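You operate a simulated robot arm through the tools that you are given. There is no shell and no other tool. Be economical: measure what you need, move in short steps, check, and stop when the job is done.

You are at the controls of a simulated two-armed robot. One attempt, no reset.

TASK
Lay the card from the pallets in the marked bay, press it down and stand two sealed cartons on it.
Fine: take both sealed cartons from the packing bench's low shelf; press the whole card down before they go on. Set down upright: sealed carton.

The check looks at the end state, three seconds after you hand in, the way a careful person would. Anything else that was tipped, shoved, dropped, spilled or broken makes it a failure.

THE ROBOT
Two 7-joint arms with two-finger parallel grippers on one trunk, on a base that drives. Base frame: it is fixed to the floor where the robot stands at the start and does not move with it; the origin is under the middle of the robot, x ahead of it, y to its left, z up; the surface under the hand at the start is at about z = 432. Lengths are in mm, angles in rad, forces in N, time in s.
The left shoulder is at the start at [70, 163, 820], the right one opposite. With the tool pointing down near the work surface each hand reaches from about 380 to 880 mm from the robot's upright axis, wherever it stands, measured 20 degrees to its own side. Places, roughly: marked bay on the pallets [600, 500, 400]; sealed carton (11x26x14 cm) [700, 1200, 300]. Payload 3.43 kg a hand.
The tool frame of a hand sits at the grasp point between the pads (the TCP): z along the fingers, y along the line on which they close. The tips reach 34 mm beyond it. Largest opening 128 mm; finger width 24, thickness 12; the body of the gripper, 48 by 130 mm, starts 96 mm behind the TCP.
Orientation is that of the tool frame in the base frame, as [roll, pitch, yaw] about the fixed x, y, z axes, in that order (R = Rz(yaw) Ry(pitch) Rx(roll)). With the fingers straight down and closing along the base's y, the tool's x points along the base's -x, its y along +y and its z along -z.

THE INTERFACE
- The arms move only by the tool nudge_tool. It takes "left_increments", "right_increments" or both (then of equal length, played together; a hand with none holds still); each is a list of rows, each a list of 7 numbers: the shift along the tool's x, y, z in units of 500 mm (1.0 is 500 mm), then the turn, a rotation vector about the tool's x, y, z in units of 180 degrees (1.0 is 180 degrees), then the finger opening in mm, from 0 to 128. In form: [[tx, ty, tz, ax, ay, az, claw], ...]. A call has 1 to 20 rows; each row is the pose to reach, as a shift and turn from the pose commanded when the call began, along the tool's axes at that moment. A call with a number of a shift or a turn outside -1 to 1 is refused whole. Each row takes 0.2 s and may step no farther than 50 mm and 0.15 rad from the row before; otherwise, or with a gripper value out of range, the whole call is refused. Where a pose cannot be reached the arm comes as near as it can. A force on the tool above 40 N (or 10 N above the force at the start of the call, whichever is more), or a blocked arm, ends the call early, and 0.2 s more pass. Each finger travels about 153 mm/s and halts on what it meets, pressing with about 30 N; the grip force reading is that of the motor and also rises with nothing between the fingers. The clock runs only during rows and for 0.2 s after the last one: add rows that repeat a pose to give the fingers time. It gives the time, the measured TCP pose, the force on the tool (base axes), the opening and the grip force at its end, in the units of the frame above (readings bear some noise), with the torque about the TCP (base axes, N m) and any sound that the robot's microphone picked up.
- Cameras (640 x 400 px; columns grow to the right, rows downward): "scene" is now at [140.4, 41.8, 1042.4]; the picture's right is [0.48, -0.88, 0.00], its down [-0.52, -0.28, -0.81] and it looks along [0.71, 0.39, -0.59] (base axes); focal length 276 px, centre (320, 200). "left" rides on the left gripper at [76, 11, -160] in its tool frame; the picture's right is [-0.15, 0.99, 0.00], its down [-0.88, -0.13, -0.46] and it looks along [-0.45, -0.07, 0.89] (tool axes); focal length 234 px, centre (320, 200). "right" rides on the right gripper at [76, -11, -160] in its tool frame; the picture's right is [0.15, 0.99, 0.00], its down [-0.88, 0.13, -0.46] and it looks along [-0.45, 0.07, 0.89] (tool axes); focal length 234 px, centre (320, 200). There is no depth. A picture from a camera that has moved, and an enlarged one, comes with that camera's place and axes in the base frame and with its lens. The place of the scene camera against the robot may be out by one fixed shift of up to 18 mm in any direction.
- snapshot(camera): a new picture of that camera. It takes no simulated time.
- raise_lower(by): slides the trunk up (or, below 0, down) by that many mm; the arms and the scene camera ride with it, the base frame stays. It gives what a move gives, with no picture.
- base_move(legs): drives the robot by 1 to 6 legs, each [ahead, left, turn to the left] in mm, mm and rad, along the robot's own axes; the way and the turn of a leg run together, so that a leg with both is an arc; at most 1500 mm and 3.142 rad a leg. The arms and the cameras ride along, it lands a little off, and it stops where it bumps. It gives what a move gives.
- turn_head(pan, tilt): turns the head with the scene camera to pan (to the left, within 1.501 rad either way) and tilt (down, from -0.506 to 1.204), counted from straight ahead of the robot. It gives what a move gives.
- enlarge(camera, box): a new picture of the part [left, top, right, bottom] of that camera's present view, enlarged. It takes no simulated time.
- finish_job(): hands the job in; it is judged then, once.

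Work in short steps. Places have to be worked out from the pictures, the camera data and where the tool is seen: move nearer, look again, correct. Check each grasp and each placing, and mend what went wrong. You have 120 turns and 108 pictures in all, those below and enlarged ones among them. Open the grippers and draw the arms clear of the work before you hand the job in, unless the task says otherwise; then end with one line.

The tools are called after "Call:" as name(argument=value, ...) on one line, values as JSON. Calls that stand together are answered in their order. nudge_tool: Moves the arms, as the interface text tells. Its arguments: {"type":"object","properties":{"left_increments":{"type":"array","items":{"type":"array","items":{"type":"number"}}},"right_increments":{"type":"array","items":{"type":"array","items":{"type":"number"}}}},"required":[]} The other tools are called the same way: raise_lower (by) slides the trunk up or down; base_move (legs) drives the base; turn_head (pan, tilt) turns the head that bears the scene camera; snapshot (camera) takes a picture; enlarge (camera, box) takes an enlarged picture of a part of a camera's view; finish_job () hands the job in.

At the start:

```text
time: 0.0
left_tool_pos: [384.3, 460.8, 739.7]
left_ee_rot: [3.141, 0.0, 3.14]
left_ft_force: [-1.0, 0.0, -0.5]
left_wrist_torque: [0.0, 0.02, -0.02]
left_width: 128.0
left_finger_force: 0.1
right_tool_pos: [589.3, 115.4, 749.3]
right_ee_rot: [-3.14, 0.0, -3.141]
right_ft_force: [0.7, 0.1, 0.9]
right_wrist_torque: [-0.01, 0.01, 0.02]
right_width: 128.0
right_finger_force: 0.1
trunk travel left (down, up): [-300.0, 640.0]
robot x, y, heading: [0.1, -1.4, -0.003]
head pan, tilt: [0.499, 0.632]
```

scene: 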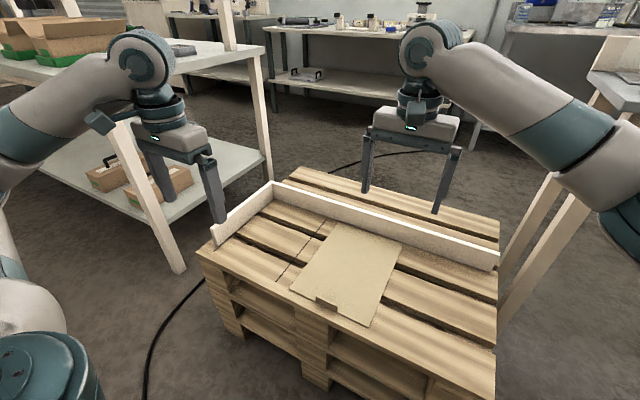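
right: 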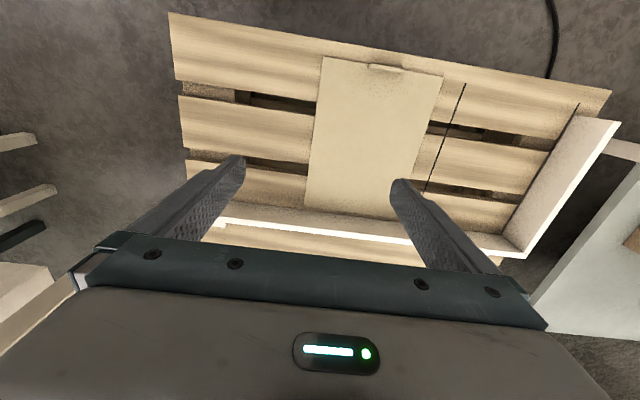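
left: 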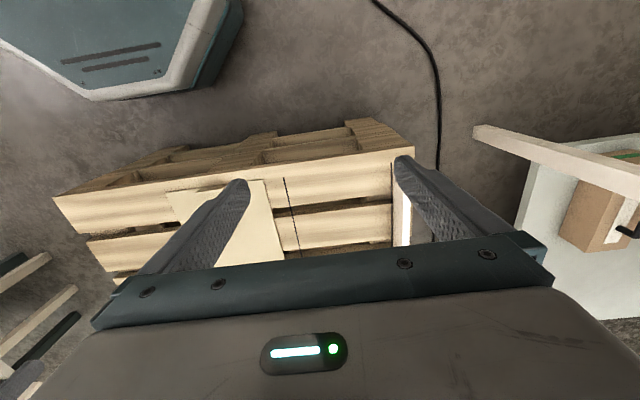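

I'll look closely at the pallet with the card and the bay marks, and at the low shelf with cartons.

Call:
enlarge(camera="scene", box=[190, 160, 510, 360])

Call:
enlarge(camera="right", box=[160, 0, 640, 300])

Call:
enlarge(camera="scene", box=[0, 0, 320, 200])

```text
2.00 times, centred on (350, 260) of scene
camera zoom: at [140.4, 41.8, 1042.4], right [0.48, -0.88, 0.0], down [-0.52, -0.28, -0.81], along [0.71, 0.39, -0.59], focal length 552 px, centre (260, 80)
```

zoom: 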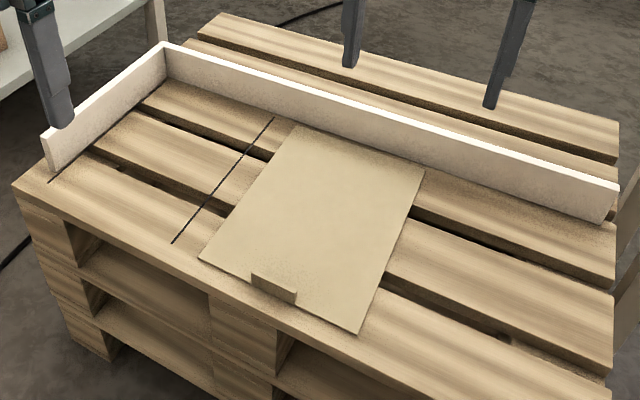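

```text
1.33 times, centred on (400, 150) of right
camera zoom: at [514.6, 105.2, 910.2], right [-0.15, 0.99, 0.0], down [0.88, 0.13, 0.46], along [0.45, 0.07, -0.89], focal length 312 px, centre (213, 267)
```

zoom: 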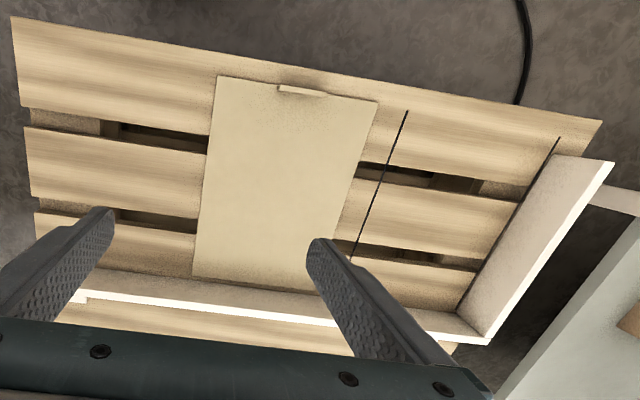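

```text
2.00 times, centred on (160, 100) of scene
camera zoom: at [140.4, 41.8, 1042.4], right [0.48, -0.88, 0.0], down [-0.52, -0.28, -0.81], along [0.71, 0.39, -0.59], focal length 552 px, centre (640, 400)
```

zoom: 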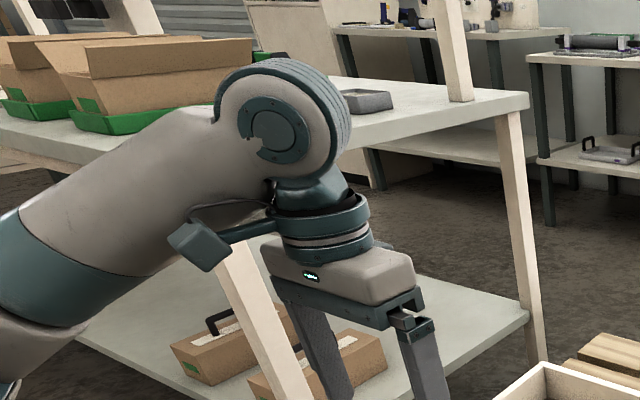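

The bay lies between two black lines, at y ≈ 370 to 600. The card is about 217x300 and sits right of it at y ≈ 107 to 325. It has an upright tab at its near edge, around (478, 216). I'll clear the right arm away and turn the left hand 90° so it can close along x on the tab.

Call:
nudge_tool(right_increments=[[0.035, -0.075, 0, 0, 0, 0, 128], [0.07, -0.15, 0, 0, 0, 0, 128], [0.105, -0.225, 0, 0, 0, 0, 128], [0.14, -0.3, 0, 0, 0, 0, 128], [0.175, -0.375, 0, 0, 0, 0, 128], [0.21, -0.45, 0, 0, 0, 0, 128], [0.245, -0.525, 0, 0, 0, 0, 128], [0.28, -0.6, 0, 0, 0, 0, 128], [0.3, -0.65, 0, 0, 0, 0, 128], [0.32, -0.7, 0, 0, 0, 0, 128], [0.34, -0.75, 0, 0, 0, 0, 128]], left_increments=[[0, 0, 0, 0, 0, 0.04545, 128], [0, 0, 0, 0, 0, 0.0909, 128], [0, 0, 0, 0, 0, 0.13635, 128], [0, 0, 0, 0, 0, 0.1818, 128], [0, 0, 0, 0, 0, 0.22725, 128], [0, 0, 0, 0, 0, 0.2727, 128], [0, 0, 0, 0, 0, 0.31815, 128], [0, 0, 0, 0, 0, 0.3636, 128], [0, 0, 0, 0, 0, 0.40905, 128], [0, 0, 0, 0, 0, 0.4545, 128], [0, 0, 0, 0, 0, 0.5, 128]])

```text
time: 2.4
left_tool_pos: [383.9, 462.2, 739.6]
left_ee_rot: [-3.142, 0.0, 1.57]
left_ft_force: [0.5, 0.8, 0.0]
left_wrist_torque: [-0.01, -0.01, -0.03]
left_width: 128.0
left_finger_force: 0.1
right_tool_pos: [419.8, -258.3, 747.4]
right_ee_rot: [3.139, 0.0, -3.141]
right_ft_force: [0.5, 0.4, 0.6]
right_wrist_torque: [0.01, 0.02, 0.0]
right_width: 128.0
right_finger_force: 0.1
trunk travel left (down, up): [-300.0, 640.0]
robot x, y, heading: [-1.5, 2.4, 0.005]
head pan, tilt: [0.499, 0.632]
```

Left hand rotated: its tool x now lies along +y and tool y along +x. I'll move it above the tab and look.

Call:
nudge_tool(left_increments=[[-0.07, 0.027, 0.04, 0, 0, 0, 100], [-0.14, 0.054, 0.08, 0, 0, 0, 80], [-0.21, 0.081, 0.12, 0, 0, 0, 60], [-0.28, 0.108, 0.16, 0, 0, 0, 60], [-0.35, 0.134, 0.2, 0, 0, 0, 60], [-0.42, 0.16, 0.24, 0, 0, 0, 60], [-0.49, 0.187, 0.28, 0, 0, 0, 60], [-0.49, 0.187, 0.28, 0, 0, 0, 60]])

Call:
snapshot(camera="left")

Call:
snapshot(camera="scene")

```text
time: 4.2
left_tool_pos: [477.5, 219.3, 598.6]
left_ee_rot: [3.14, -0.001, 1.573]
left_ft_force: [0.0, -0.4, 0.3]
left_wrist_torque: [-0.01, 0.0, -0.01]
left_width: 59.8
left_finger_force: 0.1
right_tool_pos: [419.7, -258.2, 747.2]
right_ee_rot: [3.142, 0.0, 3.142]
right_ft_force: [0.4, 0.6, 0.2]
right_wrist_torque: [-0.01, -0.01, 0.01]
right_width: 128.2
right_finger_force: 0.1
trunk travel left (down, up): [-300.0, 640.0]
robot x, y, heading: [-3.9, 0.8, 0.0]
head pan, tilt: [0.499, 0.632]
```

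```text
101 pictures are left
camera left: at [491.0, 294.8, 757.7], right [0.99, -0.15, 0.0], down [-0.13, -0.88, 0.46], along [-0.07, -0.45, -0.89], focal length 234 px, centre (320, 200)
```

left: 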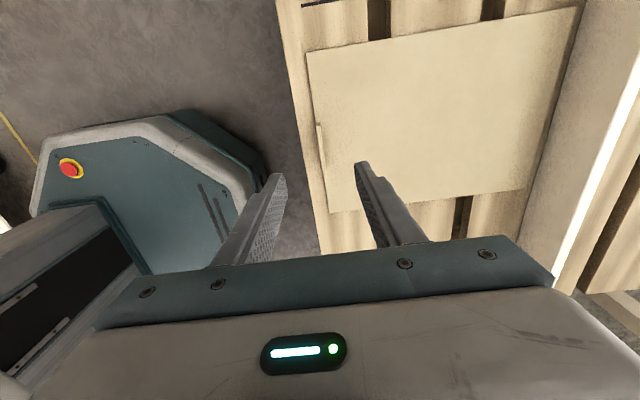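

```text
100 pictures are left
camera scene: at [140.4, 41.7, 1042.5], right [0.48, -0.88, 0.0], down [-0.52, -0.28, -0.81], along [0.71, 0.39, -0.59], focal length 276 px, centre (320, 200)
```

scene: 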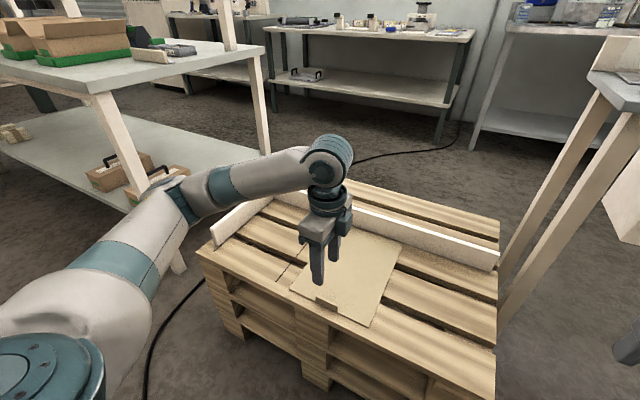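

The left camera puts the tab centre at (479, 218), the card's x at about 478 to 779, and the far fence at x≈785. I'll descend around the tab.

Call:
nudge_tool(left_increments=[[-0.001, 0.003, 0.08, 0, 0, 0, 60], [-0.002, 0.003, 0.16, 0, 0, 0, 60], [-0.002, 0.003, 0.22, 0, 0, 0, 60], [-0.002, 0.003, 0.236, 0, 0, 0, 60], [-0.002, 0.003, 0.236, 0, 0, 0, 60]])

Call:
snapshot(camera="left")

Call:
enlarge(camera="scene", box=[240, 200, 400, 300])

```text
time: 5.4
left_tool_pos: [479.5, 217.0, 481.2]
left_ee_rot: [-3.141, 0.002, 1.572]
left_ft_force: [0.4, 0.7, -0.2]
left_wrist_torque: [0.01, 0.0, 0.01]
left_width: 60.0
left_finger_force: 0.0
right_tool_pos: [420.3, -257.6, 749.6]
right_ee_rot: [-3.14, 0.002, -3.14]
right_ft_force: [-0.3, 0.2, 0.3]
right_wrist_torque: [-0.02, 0.01, 0.01]
right_width: 128.0
right_finger_force: 0.0
trunk travel left (down, up): [-300.0, 640.0]
robot x, y, heading: [-0.3, -0.4, -0.005]
head pan, tilt: [0.499, 0.632]
```

```text
99 pictures are left
camera left: at [491.4, 292.5, 640.9], right [0.99, -0.15, 0.0], down [-0.13, -0.88, 0.46], along [-0.07, -0.45, -0.89], focal length 234 px, centre (320, 200)
```

left: 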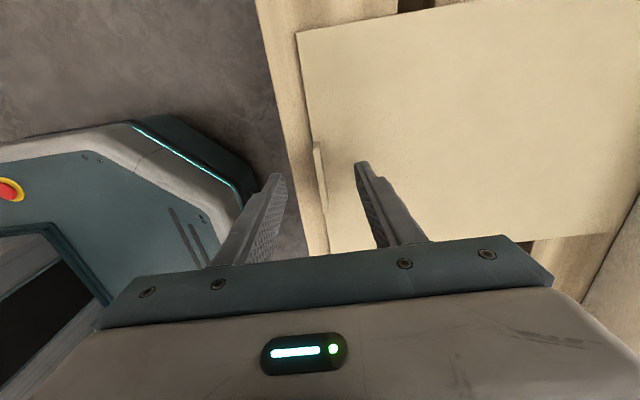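

```text
4.00 times, centred on (320, 250) of scene
camera zoom: at [140.4, 41.7, 1042.5], right [0.48, -0.88, 0.0], down [-0.52, -0.28, -0.81], along [0.71, 0.39, -0.59], focal length 1103 px, centre (320, 0)
```

zoom: 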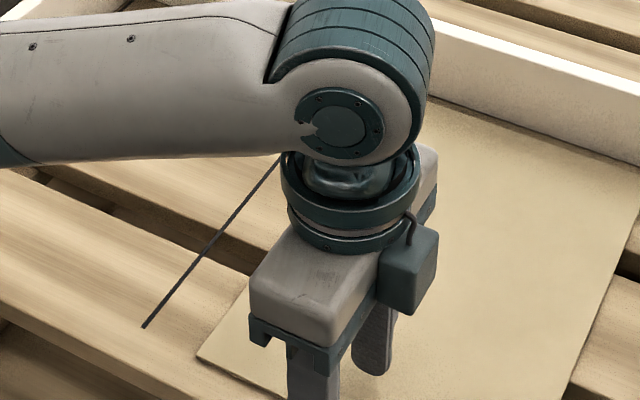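

The tab sits centred between the fingers, so I'll lower a few mm and close.

Call:
nudge_tool(left_increments=[[0, 0.001, 0.01, 0, 0, 0, 50], [0, 0.001, 0.01, 0, 0, 0, 20], [0, 0.001, 0.01, 0, 0, 0, 0], [0, 0.001, 0.01, 0, 0, 0, 0], [0, 0.001, 0.01, 0, 0, 0, 0]])

Call:
snapshot(camera="left")

```text
time: 6.6
left_tool_pos: [479.9, 216.2, 476.3]
left_ee_rot: [-3.142, -0.001, 1.571]
left_ft_force: [-0.7, 0.1, 0.7]
left_wrist_torque: [0.06, 0.0, -0.03]
left_width: 5.6
left_finger_force: 30.3
right_tool_pos: [419.4, -258.4, 747.8]
right_ee_rot: [3.141, -0.001, 3.141]
right_ft_force: [0.1, 0.7, 0.4]
right_wrist_torque: [0.02, 0.01, 0.01]
right_width: 128.0
right_finger_force: 0.0
trunk travel left (down, up): [-300.0, 640.0]
robot x, y, heading: [0.0, -3.8, -0.004]
head pan, tilt: [0.499, 0.632]
```

```text
97 pictures are left
camera left: at [492.2, 292.4, 636.0], right [0.99, -0.15, 0.0], down [-0.13, -0.88, 0.46], along [-0.07, -0.45, -0.89], focal length 234 px, centre (320, 200)
```

left: 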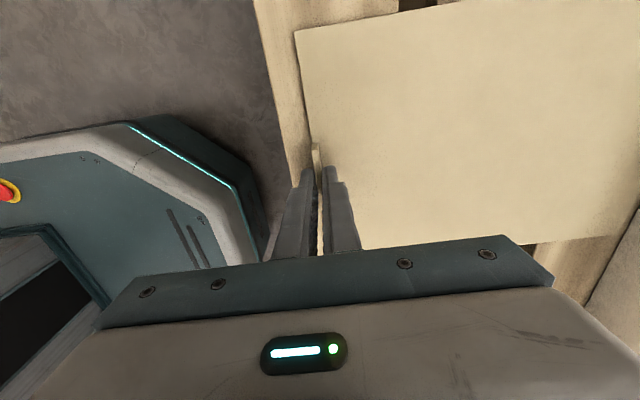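

The tab is held with a 5.6 mm width. I'll lift it slightly and pull 3 mm toward me, slide 225 mm to +y, then check.

Call:
nudge_tool(left_increments=[[0, -0.003, -0.01, 0, 0, 0, 0], [0, -0.006, -0.024, 0, 0, 0, 0], [0.05, -0.006, -0.024, 0, 0, 0, 0], [0.1, -0.006, -0.024, 0, 0, 0, 0], [0.15, -0.006, -0.024, 0, 0, 0, 0], [0.2, -0.006, -0.024, 0, 0, 0, 0], [0.25, -0.006, -0.024, 0, 0, 0, 0], [0.3, -0.006, -0.024, 0, 0, 0, 0], [0.35, -0.006, -0.024, 0, 0, 0, 0], [0.4, -0.006, -0.024, 0, 0, 0, 0], [0.45, -0.006, -0.024, 0, 0, 0, 0], [0.45, -0.006, -0.024, 0, 0, 0, 0]])

Call:
snapshot(camera="left")

Call:
snapshot(camera="scene")

```text
time: 9.2
left_tool_pos: [476.8, 440.3, 486.9]
left_ee_rot: [-3.141, 0.0, 1.569]
left_ft_force: [0.6, -0.8, -1.3]
left_wrist_torque: [-0.02, 0.24, 0.01]
left_width: 5.3
left_finger_force: 29.7
right_tool_pos: [421.0, -258.3, 747.8]
right_ee_rot: [-3.141, 0.0, 3.141]
right_ft_force: [0.0, -0.4, 1.1]
right_wrist_torque: [0.01, -0.03, 0.02]
right_width: 127.6
right_finger_force: 0.1
trunk travel left (down, up): [-300.0, 640.0]
robot x, y, heading: [2.7, 0.2, 0.001]
head pan, tilt: [0.499, 0.632]
```

```text
96 pictures are left
camera left: at [489.8, 517.0, 645.8], right [0.99, -0.15, 0.0], down [-0.13, -0.88, 0.46], along [-0.07, -0.45, -0.89], focal length 234 px, centre (320, 200)
```

left: 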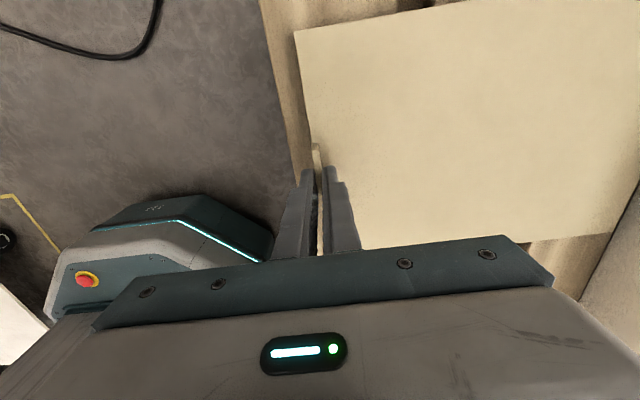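

```text
95 pictures are left
camera scene: at [140.5, 41.8, 1042.4], right [0.48, -0.88, 0.0], down [-0.52, -0.28, -0.81], along [0.71, 0.39, -0.59], focal length 276 px, centre (320, 200)
```

scene: 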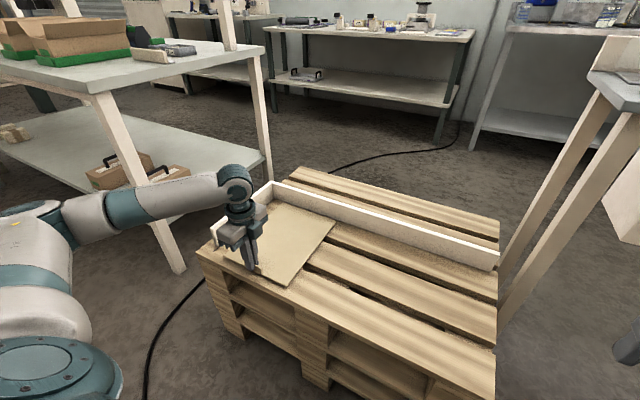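

The card follows rigidly. I'll slide the remaining ~44 mm and check the gaps before lowering.

Call:
nudge_tool(left_increments=[[0.045, 0, 0, 0, 0, 0, 0], [0.085, 0, 0, 0, 0, 0, 0], [0.085, 0, 0, 0, 0, 0, 0]])

Call:
enlarge(camera="scene", box=[190, 170, 350, 290])

Call:
snapshot(camera="left")

```text
time: 10.0
left_tool_pos: [476.0, 482.0, 488.0]
left_ee_rot: [3.141, 0.002, 1.571]
left_ft_force: [-0.9, 0.1, -1.6]
left_wrist_torque: [0.0, 0.24, 0.0]
left_width: 5.1
left_finger_force: 30.1
right_tool_pos: [420.3, -257.8, 749.0]
right_ee_rot: [-3.141, 0.0, -3.141]
right_ft_force: [0.3, 0.0, 0.0]
right_wrist_torque: [-0.03, 0.0, -0.03]
right_width: 128.0
right_finger_force: 0.1
trunk travel left (down, up): [-300.0, 640.0]
robot x, y, heading: [1.4, -0.3, 0.001]
head pan, tilt: [0.499, 0.632]
```

```text
3.33 times, centred on (270, 230) of scene
camera zoom: at [140.5, 41.8, 1042.4], right [0.48, -0.88, 0.0], down [-0.52, -0.28, -0.81], along [0.71, 0.39, -0.59], focal length 919 px, centre (487, 100)
```

zoom: 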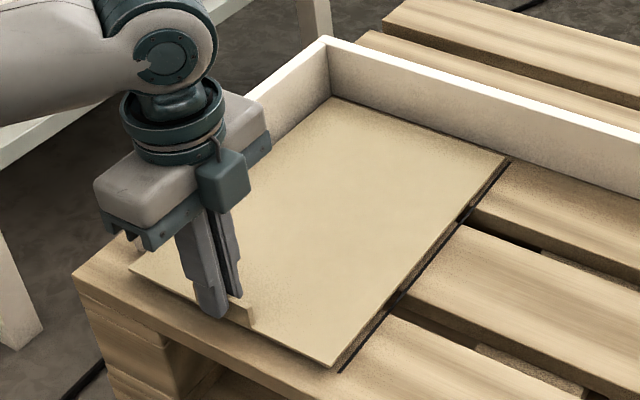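

```text
93 pictures are left
camera left: at [488.8, 558.5, 647.3], right [0.99, -0.15, 0.0], down [-0.13, -0.88, 0.46], along [-0.07, -0.45, -0.89], focal length 234 px, centre (320, 200)
```

left: 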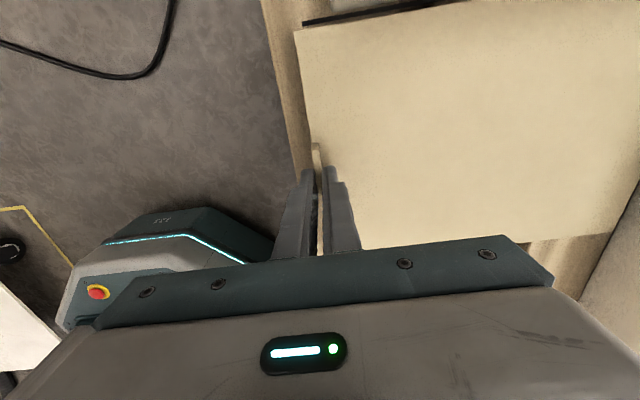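

Measured gaps: about 7 mm on the left and 1 mm on the right. I'll shift +3.5 mm in y and +5 mm in x, then lower.

Call:
nudge_tool(left_increments=[[0.007, 0.01, 0, 0, 0, 0, 0], [0.007, 0.01, 0, 0, 0, 0, 0], [0.007, 0.01, 0.012, 0, 0, 0, 0], [0.007, 0.01, 0.023, 0, 0, 0, 0], [0.007, 0.01, 0.023, 0, 0, 0, 0]])

Call:
enlarge(camera="scene", box=[190, 170, 350, 290])

Call:
snapshot(camera="left")

```text
time: 11.2
left_tool_pos: [481.5, 487.6, 476.9]
left_ee_rot: [-3.141, 0.0, 1.572]
left_ft_force: [0.2, -0.3, -0.2]
left_wrist_torque: [0.18, 0.01, 0.01]
left_width: 5.4
left_finger_force: 30.1
right_tool_pos: [420.7, -256.9, 748.5]
right_ee_rot: [-3.141, 0.001, 3.141]
right_ft_force: [0.4, 0.1, -0.1]
right_wrist_torque: [0.02, -0.01, 0.02]
right_width: 128.0
right_finger_force: 0.0
trunk travel left (down, up): [-300.0, 640.0]
robot x, y, heading: [-1.1, -2.1, 0.001]
head pan, tilt: [0.499, 0.632]
```

```text
3.33 times, centred on (270, 230) of scene
camera zoom: at [140.3, 41.6, 1042.5], right [0.48, -0.88, 0.0], down [-0.52, -0.28, -0.81], along [0.71, 0.39, -0.59], focal length 919 px, centre (487, 100)
```

zoom: 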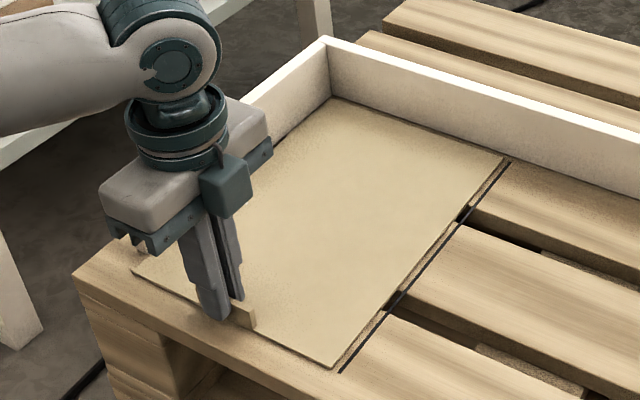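

```text
91 pictures are left
camera left: at [493.9, 563.2, 636.1], right [0.99, -0.15, 0.0], down [-0.13, -0.88, 0.46], along [-0.07, -0.45, -0.89], focal length 234 px, centre (320, 200)
```

left: 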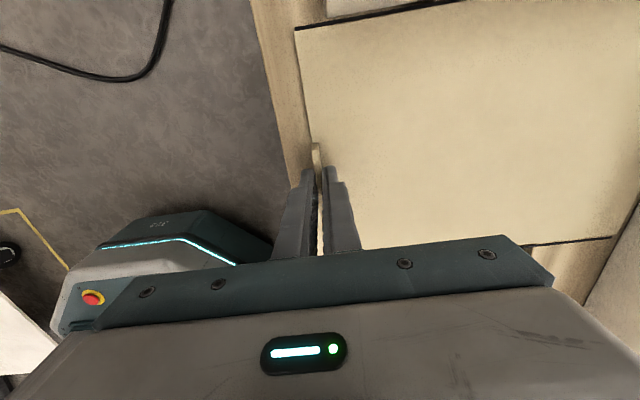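

The card lies between the lines, slightly left of centre. I'll nudge -1.5 mm in y, release, and rise.

Call:
nudge_tool(left_increments=[[-0.003, 0, 0, 0, 0, 0, 0], [-0.003, 0, 0, 0, 0, 0, 0], [-0.003, 0, 0, 0, 0, 0, 15], [-0.003, 0, 0, 0, 0, 0, 36], [-0.003, 0, 0, 0, 0, 0, 40], [-0.003, 0, -0.08, 0, 0, 0, 40], [-0.003, 0, -0.16, 0, 0, 0, 40], [-0.003, 0, -0.24, 0, 0, 0, 40]])

Call:
enlarge(camera="scene", box=[190, 170, 350, 290])

Call:
snapshot(camera="left")

```text
time: 13.0
left_tool_pos: [482.3, 485.4, 597.4]
left_ee_rot: [-3.14, -0.002, 1.57]
left_ft_force: [-0.2, 0.2, -0.1]
left_wrist_torque: [-0.03, 0.01, 0.0]
left_width: 39.8
left_finger_force: 0.1
right_tool_pos: [419.6, -257.8, 748.2]
right_ee_rot: [3.14, 0.001, 3.14]
right_ft_force: [-0.5, 0.5, 0.4]
right_wrist_torque: [0.0, 0.0, -0.03]
right_width: 128.0
right_finger_force: 0.1
trunk travel left (down, up): [-300.0, 640.0]
robot x, y, heading: [1.9, 0.3, -0.0]
head pan, tilt: [0.499, 0.632]
```

```text
3.33 times, centred on (270, 230) of scene
camera zoom: at [140.3, 41.5, 1042.4], right [0.48, -0.88, 0.0], down [-0.52, -0.28, -0.81], along [0.71, 0.39, -0.59], focal length 919 px, centre (487, 100)
```

zoom: 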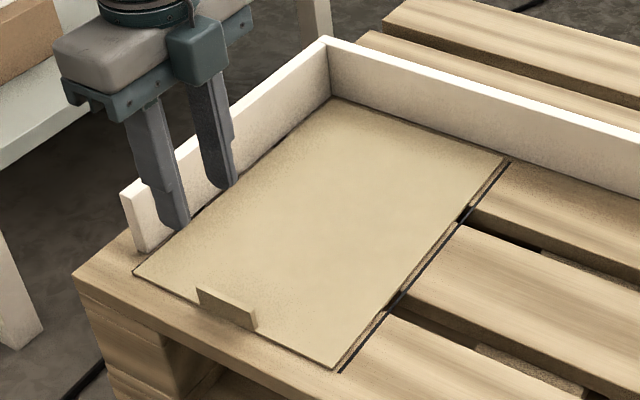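

```text
89 pictures are left
camera left: at [493.8, 560.9, 756.2], right [0.99, -0.15, 0.0], down [-0.13, -0.88, 0.46], along [-0.07, -0.45, -0.89], focal length 234 px, centre (320, 200)
```

left: 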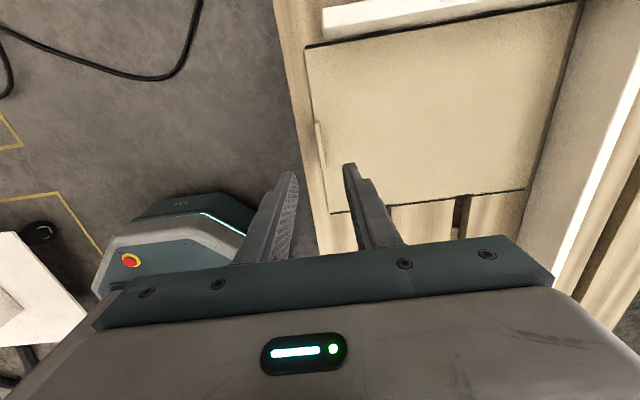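

The card is well placed. Now I'll press it all over with both fingertips open, 140 mm apart along x, in a grid of discrete presses. First I go above (565, 395) and probe the contact height.

Call:
nudge_tool(left_increments=[[-0.06, 0.055, 0, 0, 0, 0, 70], [-0.12, 0.11, 0, 0, 0, 0, 100], [-0.18, 0.166, 0, 0, 0, 0, 128], [-0.18, 0.166, 0.09, 0, 0, 0, 128], [-0.18, 0.166, 0.18, 0, 0, 0, 128], [-0.18, 0.166, 0.24, 0, 0, 0, 128], [-0.18, 0.166, 0.25, 0, 0, 0, 128], [-0.18, 0.166, 0.258, 0, 0, 0, 128], [-0.18, 0.166, 0.266, 0, 0, 0, 128], [-0.18, 0.166, 0.274, 0, 0, 0, 128]])

```text
time: 15.1
left_tool_pos: [563.7, 396.1, 470.9]
left_ee_rot: [3.139, 0.0, 1.57]
left_ft_force: [-8.2, -4.8, 25.2]
left_wrist_torque: [-0.2, 2.01, 0.31]
left_width: 127.9
left_finger_force: 0.1
right_tool_pos: [419.1, -258.3, 748.5]
right_ee_rot: [3.14, 0.003, 3.141]
right_ft_force: [-0.4, 0.1, -0.1]
right_wrist_torque: [-0.04, 0.01, -0.01]
right_width: 128.3
right_finger_force: 0.1
trunk travel left (down, up): [-300.0, 640.0]
robot x, y, heading: [0.2, -0.5, 0.002]
head pan, tilt: [0.499, 0.632]
stopped in row 10 (left hand): the force on the tool passed its limit at 44 N (the readings are from after the stop); the commanded pose is now the measured one
```

Contact is at TCP z≈471, and the press reached about 40 N. I'll press along this column at y = 440, 485, 530 and 572.

Call:
nudge_tool(left_increments=[[0, 0, -0.02, 0, 0, 0, 128], [0.088, 0.002, -0.02, 0, 0, 0, 128], [0.088, 0.002, 0, 0, 0, 0, 128], [0.088, 0.002, 0.011, 0, 0, 0, 128], [0.088, 0.002, -0.02, 0, 0, 0, 128], [0.176, 0.002, -0.02, 0, 0, 0, 128], [0.176, 0.002, 0, 0, 0, 0, 128], [0.176, 0.002, 0.011, 0, 0, 0, 128], [0.176, 0.002, -0.02, 0, 0, 0, 128], [0.264, 0.002, -0.02, 0, 0, 0, 128], [0.264, 0.002, 0, 0, 0, 0, 128], [0.264, 0.002, 0.011, 0, 0, 0, 128], [0.264, 0.002, -0.02, 0, 0, 0, 128], [0.352, 0.002, -0.02, 0, 0, 0, 128], [0.352, 0.002, 0, 0, 0, 0, 128], [0.352, 0.002, 0.011, 0, 0, 0, 128], [0.352, 0.002, 0.011, 0, 0, 0, 128]])

Call:
enlarge(camera="scene", box=[190, 170, 350, 290])

```text
time: 16.1
left_tool_pos: [567.0, 441.7, 471.0]
left_ee_rot: [3.133, 0.0, 1.574]
left_ft_force: [-9.5, -6.0, 24.6]
left_wrist_torque: [-0.23, 2.08, 0.38]
left_width: 128.0
left_finger_force: 0.0
right_tool_pos: [418.3, -259.3, 749.0]
right_ee_rot: [3.14, 0.003, -3.139]
right_ft_force: [0.3, -0.1, 0.5]
right_wrist_torque: [0.0, 0.0, -0.01]
right_width: 128.0
right_finger_force: 0.1
trunk travel left (down, up): [-300.0, 640.0]
robot x, y, heading: [0.1, -1.8, 0.003]
head pan, tilt: [0.499, 0.632]
stopped in row 4 (left hand): the force on the tool passed its limit at 47 N (the readings are from after the stop); the commanded pose is now the measured one
```

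```text
3.33 times, centred on (270, 230) of scene
camera zoom: at [137.9, 40.0, 1043.1], right [0.48, -0.88, 0.0], down [-0.52, -0.28, -0.81], along [0.71, 0.39, -0.59], focal length 919 px, centre (487, 100)
```

zoom: 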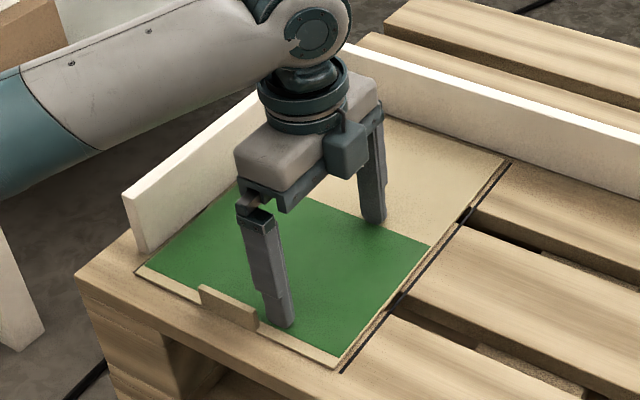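

Pressed regions turn green: the near half is done. Next I press the far half around x≈700, y≈485.

Call:
nudge_tool(left_increments=[[0, 0, -0.06, 0, 0, 0, 128], [0.043, 0.08, -0.06, 0, 0, 0, 128], [0.086, 0.16, -0.06, 0, 0, 0, 100], [0.086, 0.25, -0.06, 0, 0, 0, 100], [0.086, 0.25, -0.02, 0, 0, 0, 100], [0.086, 0.25, 0, 0, 0, 0, 100], [0.086, 0.25, 0.005, 0, 0, 0, 100], [0.086, 0.25, 0.01, 0, 0, 0, 100], [0.086, 0.25, 0.01, 0, 0, 0, 100]])

Call:
enlarge(camera="scene", box=[190, 170, 350, 290])

```text
time: 17.9
left_tool_pos: [694.9, 486.8, 471.5]
left_ee_rot: [3.125, 0.0, 1.573]
left_ft_force: [-3.9, -4.9, 22.4]
left_wrist_torque: [-0.19, 1.42, 0.14]
left_width: 102.6
left_finger_force: 2.2
right_tool_pos: [418.0, -259.3, 748.8]
right_ee_rot: [3.138, 0.003, -3.139]
right_ft_force: [0.0, 0.3, -1.4]
right_wrist_torque: [0.01, 0.06, -0.04]
right_width: 127.9
right_finger_force: 0.1
trunk travel left (down, up): [-300.0, 640.0]
robot x, y, heading: [-0.1, -1.0, -0.0]
head pan, tilt: [0.499, 0.632]
stopped in row 9 (left hand): the force on the tool passed its limit at 42 N (the readings are from after the stop); the commanded pose is now the measured one
```

```text
3.33 times, centred on (270, 230) of scene
camera zoom: at [138.2, 40.2, 1042.8], right [0.48, -0.88, 0.0], down [-0.52, -0.28, -0.81], along [0.71, 0.39, -0.59], focal length 919 px, centre (487, 100)
```

zoom: 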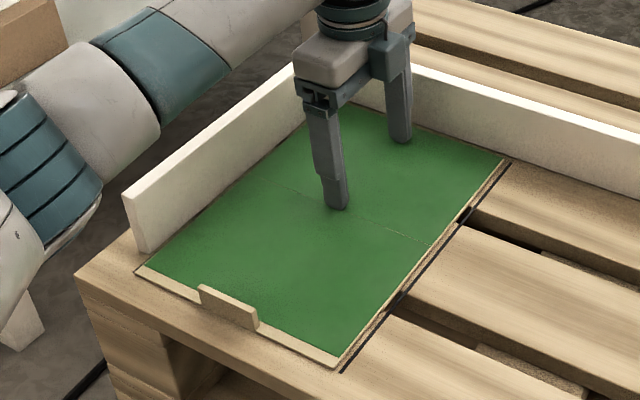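

The whole card is pressed (all green). I'll raise the arm, verify the card, and look toward the shelf.

Call:
nudge_tool(left_increments=[[0, 0, -0.08, 0, 0, 0, 100], [0, 0, -0.17, 0, 0, 0, 100], [0, -0.06, -0.24, 0, 0, 0, 100], [0, -0.12, -0.31, 0, 0, 0, 100], [0, -0.18, -0.38, 0, 0, 0, 100], [0, -0.25, -0.44, 0, 0, 0, 100], [0, -0.33, -0.49, 0, 0, 0, 100], [0, -0.42, -0.53, 0, 0, 0, 100], [0, -0.5, -0.55, 0, 0, 0, 100], [0, -0.58, -0.55, 0, 0, 0, 100]])

Call:
turn_head(pan=1.05, tilt=0.5)

Call:
snapshot(camera="scene")

Call:
snapshot(camera="left")

```text
time: 20.1
left_tool_pos: [400.0, 486.9, 738.1]
left_ee_rot: [3.129, -0.002, 1.574]
left_ft_force: [-0.1, 0.3, 0.5]
left_wrist_torque: [-0.03, 0.0, 0.0]
left_width: 100.1
left_finger_force: 0.0
right_tool_pos: [419.8, -258.0, 749.3]
right_ee_rot: [-3.141, 0.002, -3.14]
right_ft_force: [-0.6, 0.7, 0.9]
right_wrist_torque: [-0.01, -0.04, -0.02]
right_width: 128.0
right_finger_force: 0.1
trunk travel left (down, up): [-300.0, 640.0]
robot x, y, heading: [2.9, -2.3, 0.004]
head pan, tilt: [0.499, 0.632]
```

```text
time: 21.1
left_tool_pos: [400.6, 486.9, 737.4]
left_ee_rot: [3.129, -0.001, 1.577]
left_ft_force: [1.1, -0.8, 0.1]
left_wrist_torque: [0.0, 0.04, -0.02]
left_width: 99.9
left_finger_force: 0.1
right_tool_pos: [419.7, -257.4, 748.2]
right_ee_rot: [-3.141, 0.002, -3.141]
right_ft_force: [0.3, -0.6, -0.4]
right_wrist_torque: [-0.01, 0.01, 0.01]
right_width: 128.0
right_finger_force: 0.1
trunk travel left (down, up): [-300.0, 640.0]
robot x, y, heading: [2.3, 2.9, -0.001]
head pan, tilt: [1.051, 0.499]
```

```text
86 pictures are left
camera scene: at [108.5, 78.9, 1054.3], right [0.87, -0.5, 0.0], down [-0.24, -0.42, -0.88], along [0.44, 0.76, -0.48], focal length 276 px, centre (320, 200)
```

scene: 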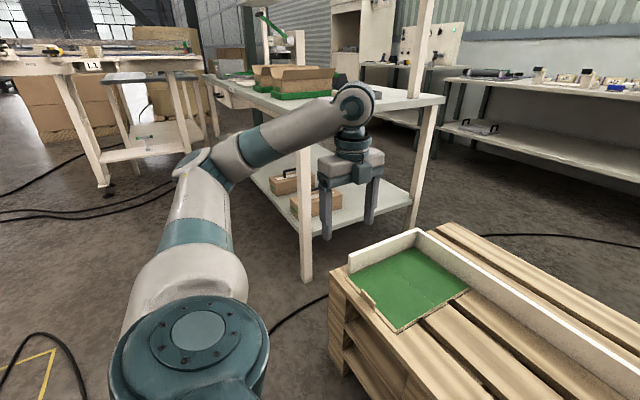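

```text
85 pictures are left
camera left: at [410.6, 563.1, 896.5], right [0.99, -0.14, 0.01], down [-0.13, -0.88, 0.45], along [-0.05, -0.45, -0.89], focal length 234 px, centre (320, 200)
```

left: 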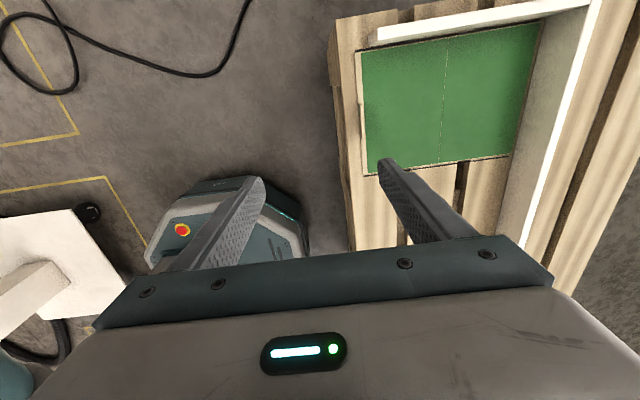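

The card stays green inside its marks. Now a zoom on the cartons on the low shelf.

Call:
enlarge(camera="scene", box=[200, 60, 456, 220])

```text
2.50 times, centred on (328, 140) of scene
camera zoom: at [108.5, 78.9, 1054.3], right [0.87, -0.5, 0.0], down [-0.24, -0.42, -0.88], along [0.44, 0.76, -0.48], focal length 690 px, centre (300, 350)
```

zoom: 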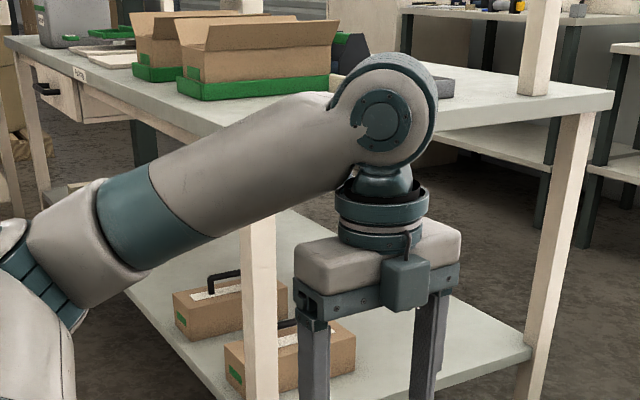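

The cartons have black top handles. I'll check that the floor to the left is clear before driving there.

Call:
turn_head(pan=1.5, tilt=0.6)

Call:
snapshot(camera="scene")

```text
time: 22.0
left_tool_pos: [400.2, 487.3, 737.0]
left_ee_rot: [3.128, -0.001, 1.573]
left_ft_force: [-0.6, 0.1, -0.1]
left_wrist_torque: [-0.02, -0.01, 0.0]
left_width: 100.2
left_finger_force: 0.1
right_tool_pos: [420.5, -258.2, 748.6]
right_ee_rot: [-3.14, 0.002, 3.141]
right_ft_force: [1.3, -1.0, -0.6]
right_wrist_torque: [0.0, -0.04, 0.02]
right_width: 128.0
right_finger_force: 0.0
trunk travel left (down, up): [-300.0, 640.0]
robot x, y, heading: [-1.4, 2.7, 0.002]
head pan, tilt: [1.499, 0.6]
```

```text
83 pictures are left
camera scene: at [69.6, 88.2, 1045.2], right [1.0, -0.07, 0.0], down [-0.04, -0.56, -0.83], along [0.06, 0.82, -0.56], focal length 276 px, centre (320, 200)
```

scene: 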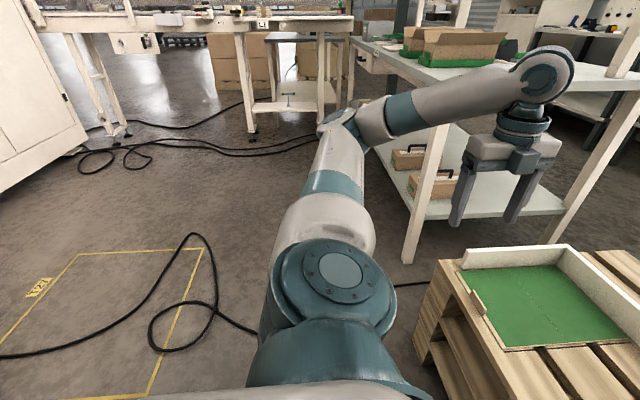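

The floor is clear, with the bench's near leg at (600, 1040). I'll drive left to y≈1180, backing off slightly in x.

Call:
base_move(legs=[[-100, 0, 0], [0, 1180, 0]])

Call:
turn_head(pan=0.0, tilt=0.6)

Call:
snapshot(camera="scene")

```text
time: 28.8
left_tool_pos: [324.1, 1688.7, 737.3]
left_ee_rot: [3.13, 0.0, 1.553]
left_ft_force: [0.3, -0.3, -0.2]
left_wrist_torque: [-0.04, 0.0, -0.01]
left_width: 100.1
left_finger_force: 0.0
right_tool_pos: [328.4, 942.3, 748.3]
right_ee_rot: [3.141, 0.002, 3.12]
right_ft_force: [-0.1, 0.6, 1.1]
right_wrist_torque: [0.03, 0.02, -0.07]
right_width: 128.2
right_finger_force: 0.1
trunk travel left (down, up): [-300.0, 640.0]
robot x, y, heading: [-84.2, 1211.1, -0.021]
head pan, tilt: [1.499, 0.6]
```

```text
time: 30.4
left_tool_pos: [325.4, 1686.8, 737.7]
left_ee_rot: [3.129, -0.001, 1.553]
left_ft_force: [0.8, 0.2, -0.1]
left_wrist_torque: [-0.01, 0.0, 0.0]
left_width: 100.0
left_finger_force: 0.1
right_tool_pos: [327.6, 943.5, 747.6]
right_ee_rot: [3.141, 0.002, 3.121]
right_ft_force: [0.6, 0.2, 0.4]
right_wrist_torque: [-0.06, 0.0, 0.01]
right_width: 127.9
right_finger_force: 0.1
trunk travel left (down, up): [-300.0, 640.0]
robot x, y, heading: [-88.6, 1207.4, -0.024]
head pan, tilt: [0.0, 0.6]
```

```text
82 pictures are left
camera scene: at [65.3, 1206.3, 1045.2], right [-0.02, -1.0, 0.0], down [-0.56, 0.01, -0.82], along [0.82, -0.02, -0.57], focal length 276 px, centre (320, 200)
```

scene: 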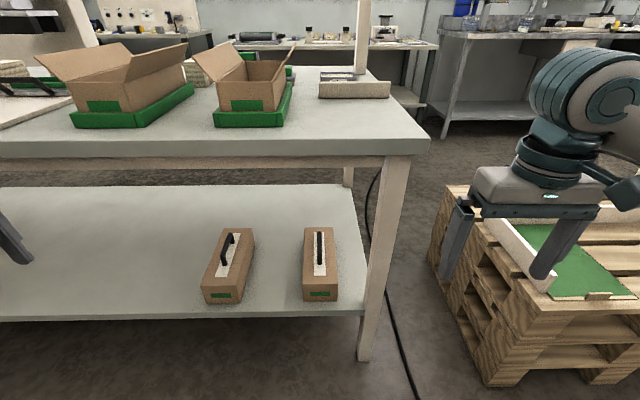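

Two cartons lie long-axis along x with handle bars along x, which suits the default hand orientation. I'll zoom to measure.

Call:
enlarge(camera="scene", box=[180, 210, 372, 330])

```text
3.33 times, centred on (276, 270) of scene
camera zoom: at [65.3, 1206.3, 1045.2], right [-0.02, -1.0, 0.0], down [-0.56, 0.01, -0.82], along [0.82, -0.02, -0.57], focal length 919 px, centre (467, -33)
```

zoom: 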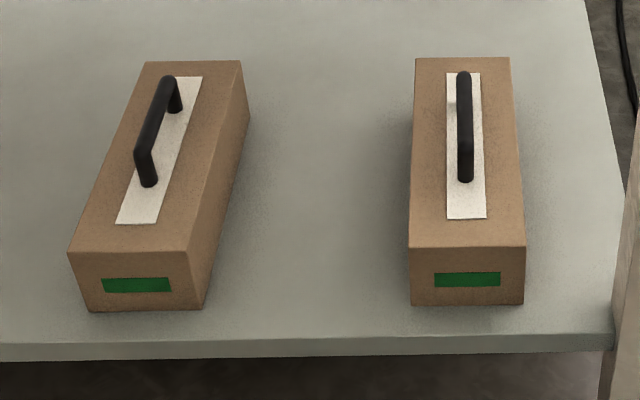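

Right carton: x≈626–886, centre y≈1191. The left one is at y≈1500, slightly yawed. I plan to take one in each hand. First I'll centre the robot at y≈1380, turn the left hand back, and lower the trunk so the forearms fit under the bench top.

Call:
base_move(legs=[[0, 170, 0.024]])

Call:
nudge_tool(left_increments=[[0, 0, 0, 0, 0, -0.04545, 80], [0, 0, 0, 0, 0, -0.0909, 60], [0, 0, 0, 0, 0, -0.13635, 60], [0, 0, 0, 0, 0, -0.1818, 60], [0, 0, 0, 0, 0, -0.22725, 60], [0, 0, 0, 0, 0, -0.2727, 60], [0, 0, 0, 0, 0, -0.31815, 60], [0, 0, 0, 0, 0, -0.3636, 60], [0, 0, 0, 0, 0, -0.40905, 60], [0, 0, 0, 0, 0, -0.4545, 60], [0, 0, 0, 0, 0, -0.495, 60]])

Call:
raise_lower(by=-270)

Call:
snapshot(camera="scene")

Call:
snapshot(camera="right")

Call:
snapshot(camera="left")

```text
time: 31.9
left_tool_pos: [313.7, 1869.1, 736.4]
left_ee_rot: [3.129, 0.0, 1.58]
left_ft_force: [0.2, 1.0, 0.4]
left_wrist_torque: [-0.02, -0.02, 0.02]
left_width: 100.0
left_finger_force: 0.0
right_tool_pos: [336.3, 1124.9, 748.9]
right_ee_rot: [-3.141, 0.001, -3.137]
right_ft_force: [0.5, 0.3, -0.5]
right_wrist_torque: [-0.05, -0.01, -0.01]
right_width: 128.0
right_finger_force: 0.1
trunk travel left (down, up): [-300.0, 640.0]
robot x, y, heading: [-85.0, 1377.4, 0.005]
head pan, tilt: [0.0, 0.6]
```

```text
time: 34.3
left_tool_pos: [312.6, 1867.8, 736.8]
left_ee_rot: [-3.141, 0.013, 3.136]
left_ft_force: [0.5, 0.4, -1.1]
left_wrist_torque: [0.0, 0.03, -0.02]
left_width: 59.9
left_finger_force: 0.0
right_tool_pos: [334.6, 1124.3, 748.5]
right_ee_rot: [-3.141, 0.002, -3.136]
right_ft_force: [-0.1, -0.1, 0.1]
right_wrist_torque: [-0.01, -0.02, -0.01]
right_width: 128.1
right_finger_force: 0.1
trunk travel left (down, up): [-300.0, 640.0]
robot x, y, heading: [-87.1, 1383.5, 0.003]
head pan, tilt: [0.0, 0.6]
```

```text
time: 37.0
left_tool_pos: [312.4, 1868.6, 466.9]
left_ee_rot: [-3.141, 0.014, 3.133]
left_ft_force: [0.1, 0.2, 0.4]
left_wrist_torque: [0.01, 0.0, 0.06]
left_width: 60.0
left_finger_force: 0.0
right_tool_pos: [335.9, 1123.9, 478.5]
right_ee_rot: [3.142, 0.002, -3.137]
right_ft_force: [-0.9, -0.5, 0.4]
right_wrist_torque: [-0.02, 0.02, -0.02]
right_width: 128.1
right_finger_force: 0.1
trunk travel left (down, up): [-30.0, 910.0]
robot x, y, heading: [-89.1, 1379.3, 0.006]
head pan, tilt: [0.0, 0.6]
```

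```text
80 pictures are left
camera scene: at [66.6, 1380.2, 775.3], right [0.01, -1.0, 0.0], down [-0.57, 0.0, -0.82], along [0.82, 0.0, -0.57], focal length 276 px, centre (320, 200)
```

scene: 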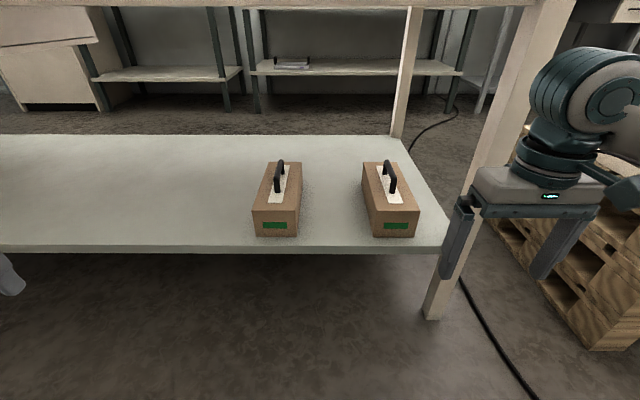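

```text
79 pictures are left
camera right: at [261.1, 1112.3, 638.5], right [-0.15, 0.99, 0.0], down [0.88, 0.13, 0.46], along [0.45, 0.07, -0.89], focal length 234 px, centre (320, 200)
```

right: 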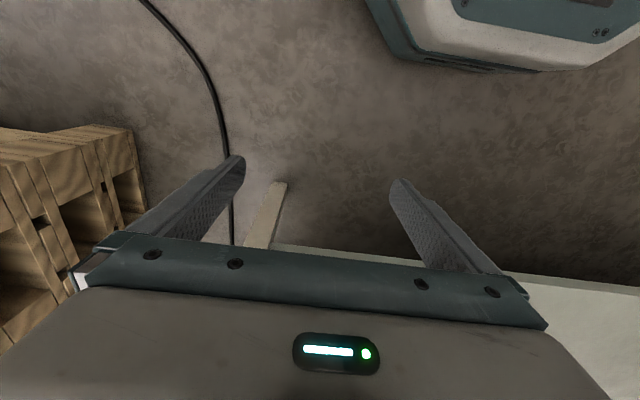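

```text
78 pictures are left
camera left: at [236.1, 1880.5, 625.4], right [0.15, 0.99, 0.0], down [0.87, -0.14, 0.47], along [0.46, -0.07, -0.88], focal length 234 px, centre (320, 200)
```

left: 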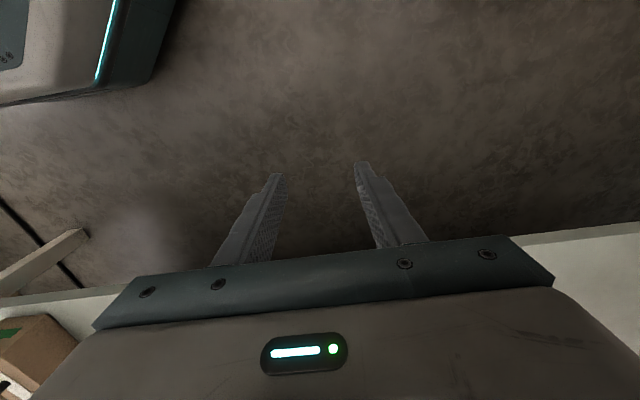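

I'll zoom the carton region from this lower view so I can triangulate against the earlier one.

Call:
enlarge(camera="scene", box=[230, 140, 454, 280])

```text
2.86 times, centred on (342, 210) of scene
camera zoom: at [66.6, 1380.2, 775.3], right [0.01, -1.0, 0.0], down [-0.57, 0.0, -0.82], along [0.82, 0.0, -0.57], focal length 788 px, centre (257, 171)
```

zoom: 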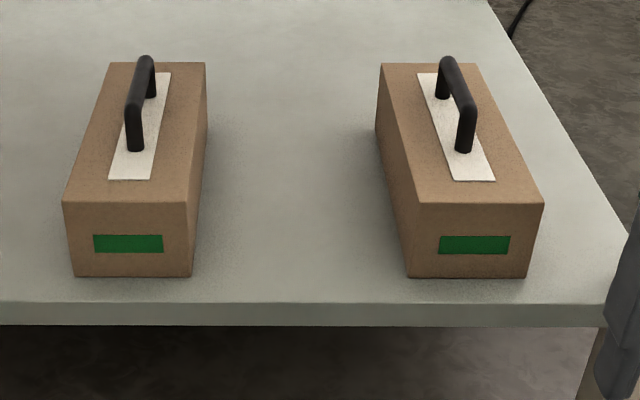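

Triangulated: shelf z≈285, box tops ≈370, handle tops ≈420. Handle centres are at about (743, 1192) and (743, 1496), both boxes parallel to x. I'll drive ahead 100 mm and line the hands up in y with the fingers open, to slide in straddling the handles.

Call:
base_move(legs=[[100, 0, 0]])

Call:
nudge_tool(left_increments=[[0, -0.09, -0.01, 0, 0, 0, 80], [0, -0.18, -0.01, 0, 0, 0, 100], [-0.01, -0.27, -0.01, 0, 0, 0, 128], [-0.02, -0.36, -0.01, 0, 0, 0, 128], [-0.03, -0.45, -0.01, 0, 0, 0, 128], [-0.04, -0.54, -0.01, 0, 0, 0, 128], [-0.05, -0.63, -0.01, 0, 0, 0, 128], [-0.05, -0.7, -0.01, 0, 0, 0, 128], [-0.05, -0.744, -0.01, 0, 0, 0, 128]], right_increments=[[0, 0.05, 0.0, 0, 0, 0, 128], [0, 0.1, 0.0, 0, 0, 0, 128], [0, 0.136, 0.0, 0, 0, 0, 128], [0, 0.136, 0.0, 0, 0, 0, 128], [0, 0.136, 0.0, 0, 0, 0, 128], [0, 0.136, 0.0, 0, 0, 0, 128], [0, 0.136, 0.0, 0, 0, 0, 128], [0, 0.136, 0.0, 0, 0, 0, 128], [0, 0.136, 0.0, 0, 0, 0, 128]])

Call:
snapshot(camera="scene")

Call:
snapshot(camera="right")

Call:
snapshot(camera="left")

```text
time: 38.2
left_tool_pos: [411.2, 1867.8, 467.9]
left_ee_rot: [-3.141, 0.013, 3.132]
left_ft_force: [-0.4, 0.0, -0.5]
left_wrist_torque: [0.02, 0.0, 0.02]
left_width: 60.1
left_finger_force: 0.0
right_tool_pos: [433.9, 1124.8, 478.7]
right_ee_rot: [-3.14, 0.003, -3.138]
right_ft_force: [0.2, 0.1, 0.7]
right_wrist_torque: [0.02, 0.01, -0.02]
right_width: 127.9
right_finger_force: 0.0
trunk travel left (down, up): [-30.0, 910.0]
robot x, y, heading: [12.6, 1379.9, 0.001]
head pan, tilt: [0.0, 0.6]
```

```text
time: 40.2
left_tool_pos: [432.6, 1496.1, 470.7]
left_ee_rot: [3.141, 0.013, 3.132]
left_ft_force: [0.6, -0.2, 0.3]
left_wrist_torque: [-0.06, 0.01, 0.02]
left_width: 128.0
left_finger_force: 0.1
right_tool_pos: [433.2, 1192.0, 478.3]
right_ee_rot: [3.14, -0.001, -3.139]
right_ft_force: [0.6, 0.4, -0.7]
right_wrist_torque: [-0.02, 0.01, 0.02]
right_width: 128.1
right_finger_force: 0.1
trunk travel left (down, up): [-30.0, 910.0]
robot x, y, heading: [12.4, 1378.4, 0.007]
head pan, tilt: [0.0, 0.6]
```

```text
76 pictures are left
camera scene: at [164.3, 1380.5, 775.2], right [0.0, -1.0, 0.0], down [-0.57, 0.0, -0.82], along [0.82, 0.0, -0.57], focal length 276 px, centre (320, 200)
```

scene: 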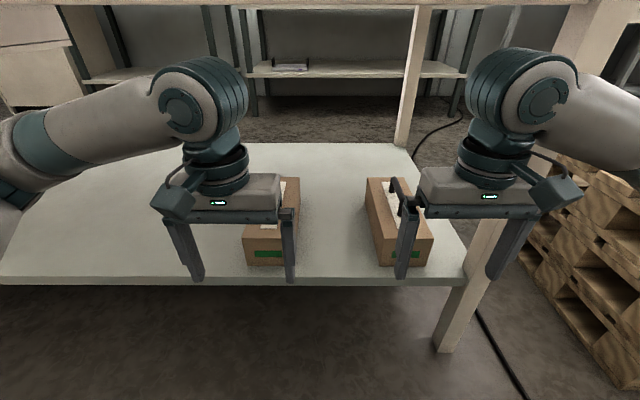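

```text
75 pictures are left
camera right: at [357.9, 1180.2, 638.1], right [-0.15, 0.99, 0.0], down [0.88, 0.13, 0.46], along [0.45, 0.07, -0.89], focal length 234 px, centre (320, 200)
```

right: 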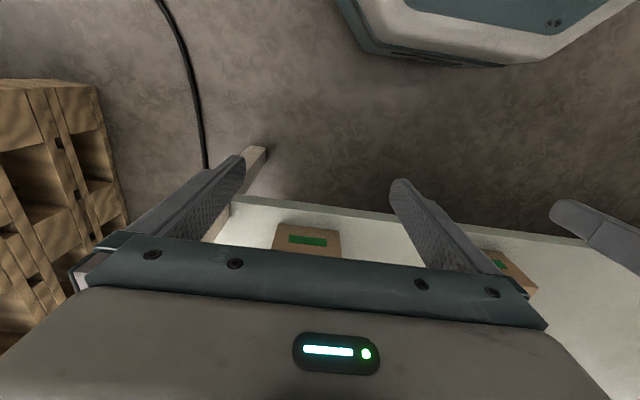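

```text
74 pictures are left
camera left: at [355.8, 1508.9, 628.3], right [0.16, 0.99, 0.0], down [0.87, -0.14, 0.47], along [0.46, -0.07, -0.88], focal length 234 px, centre (320, 200)
```

left: 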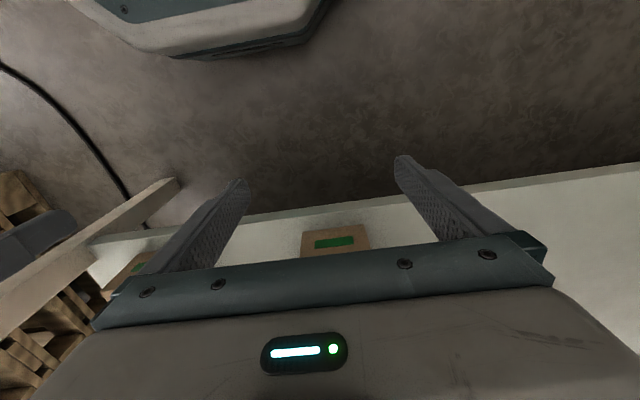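

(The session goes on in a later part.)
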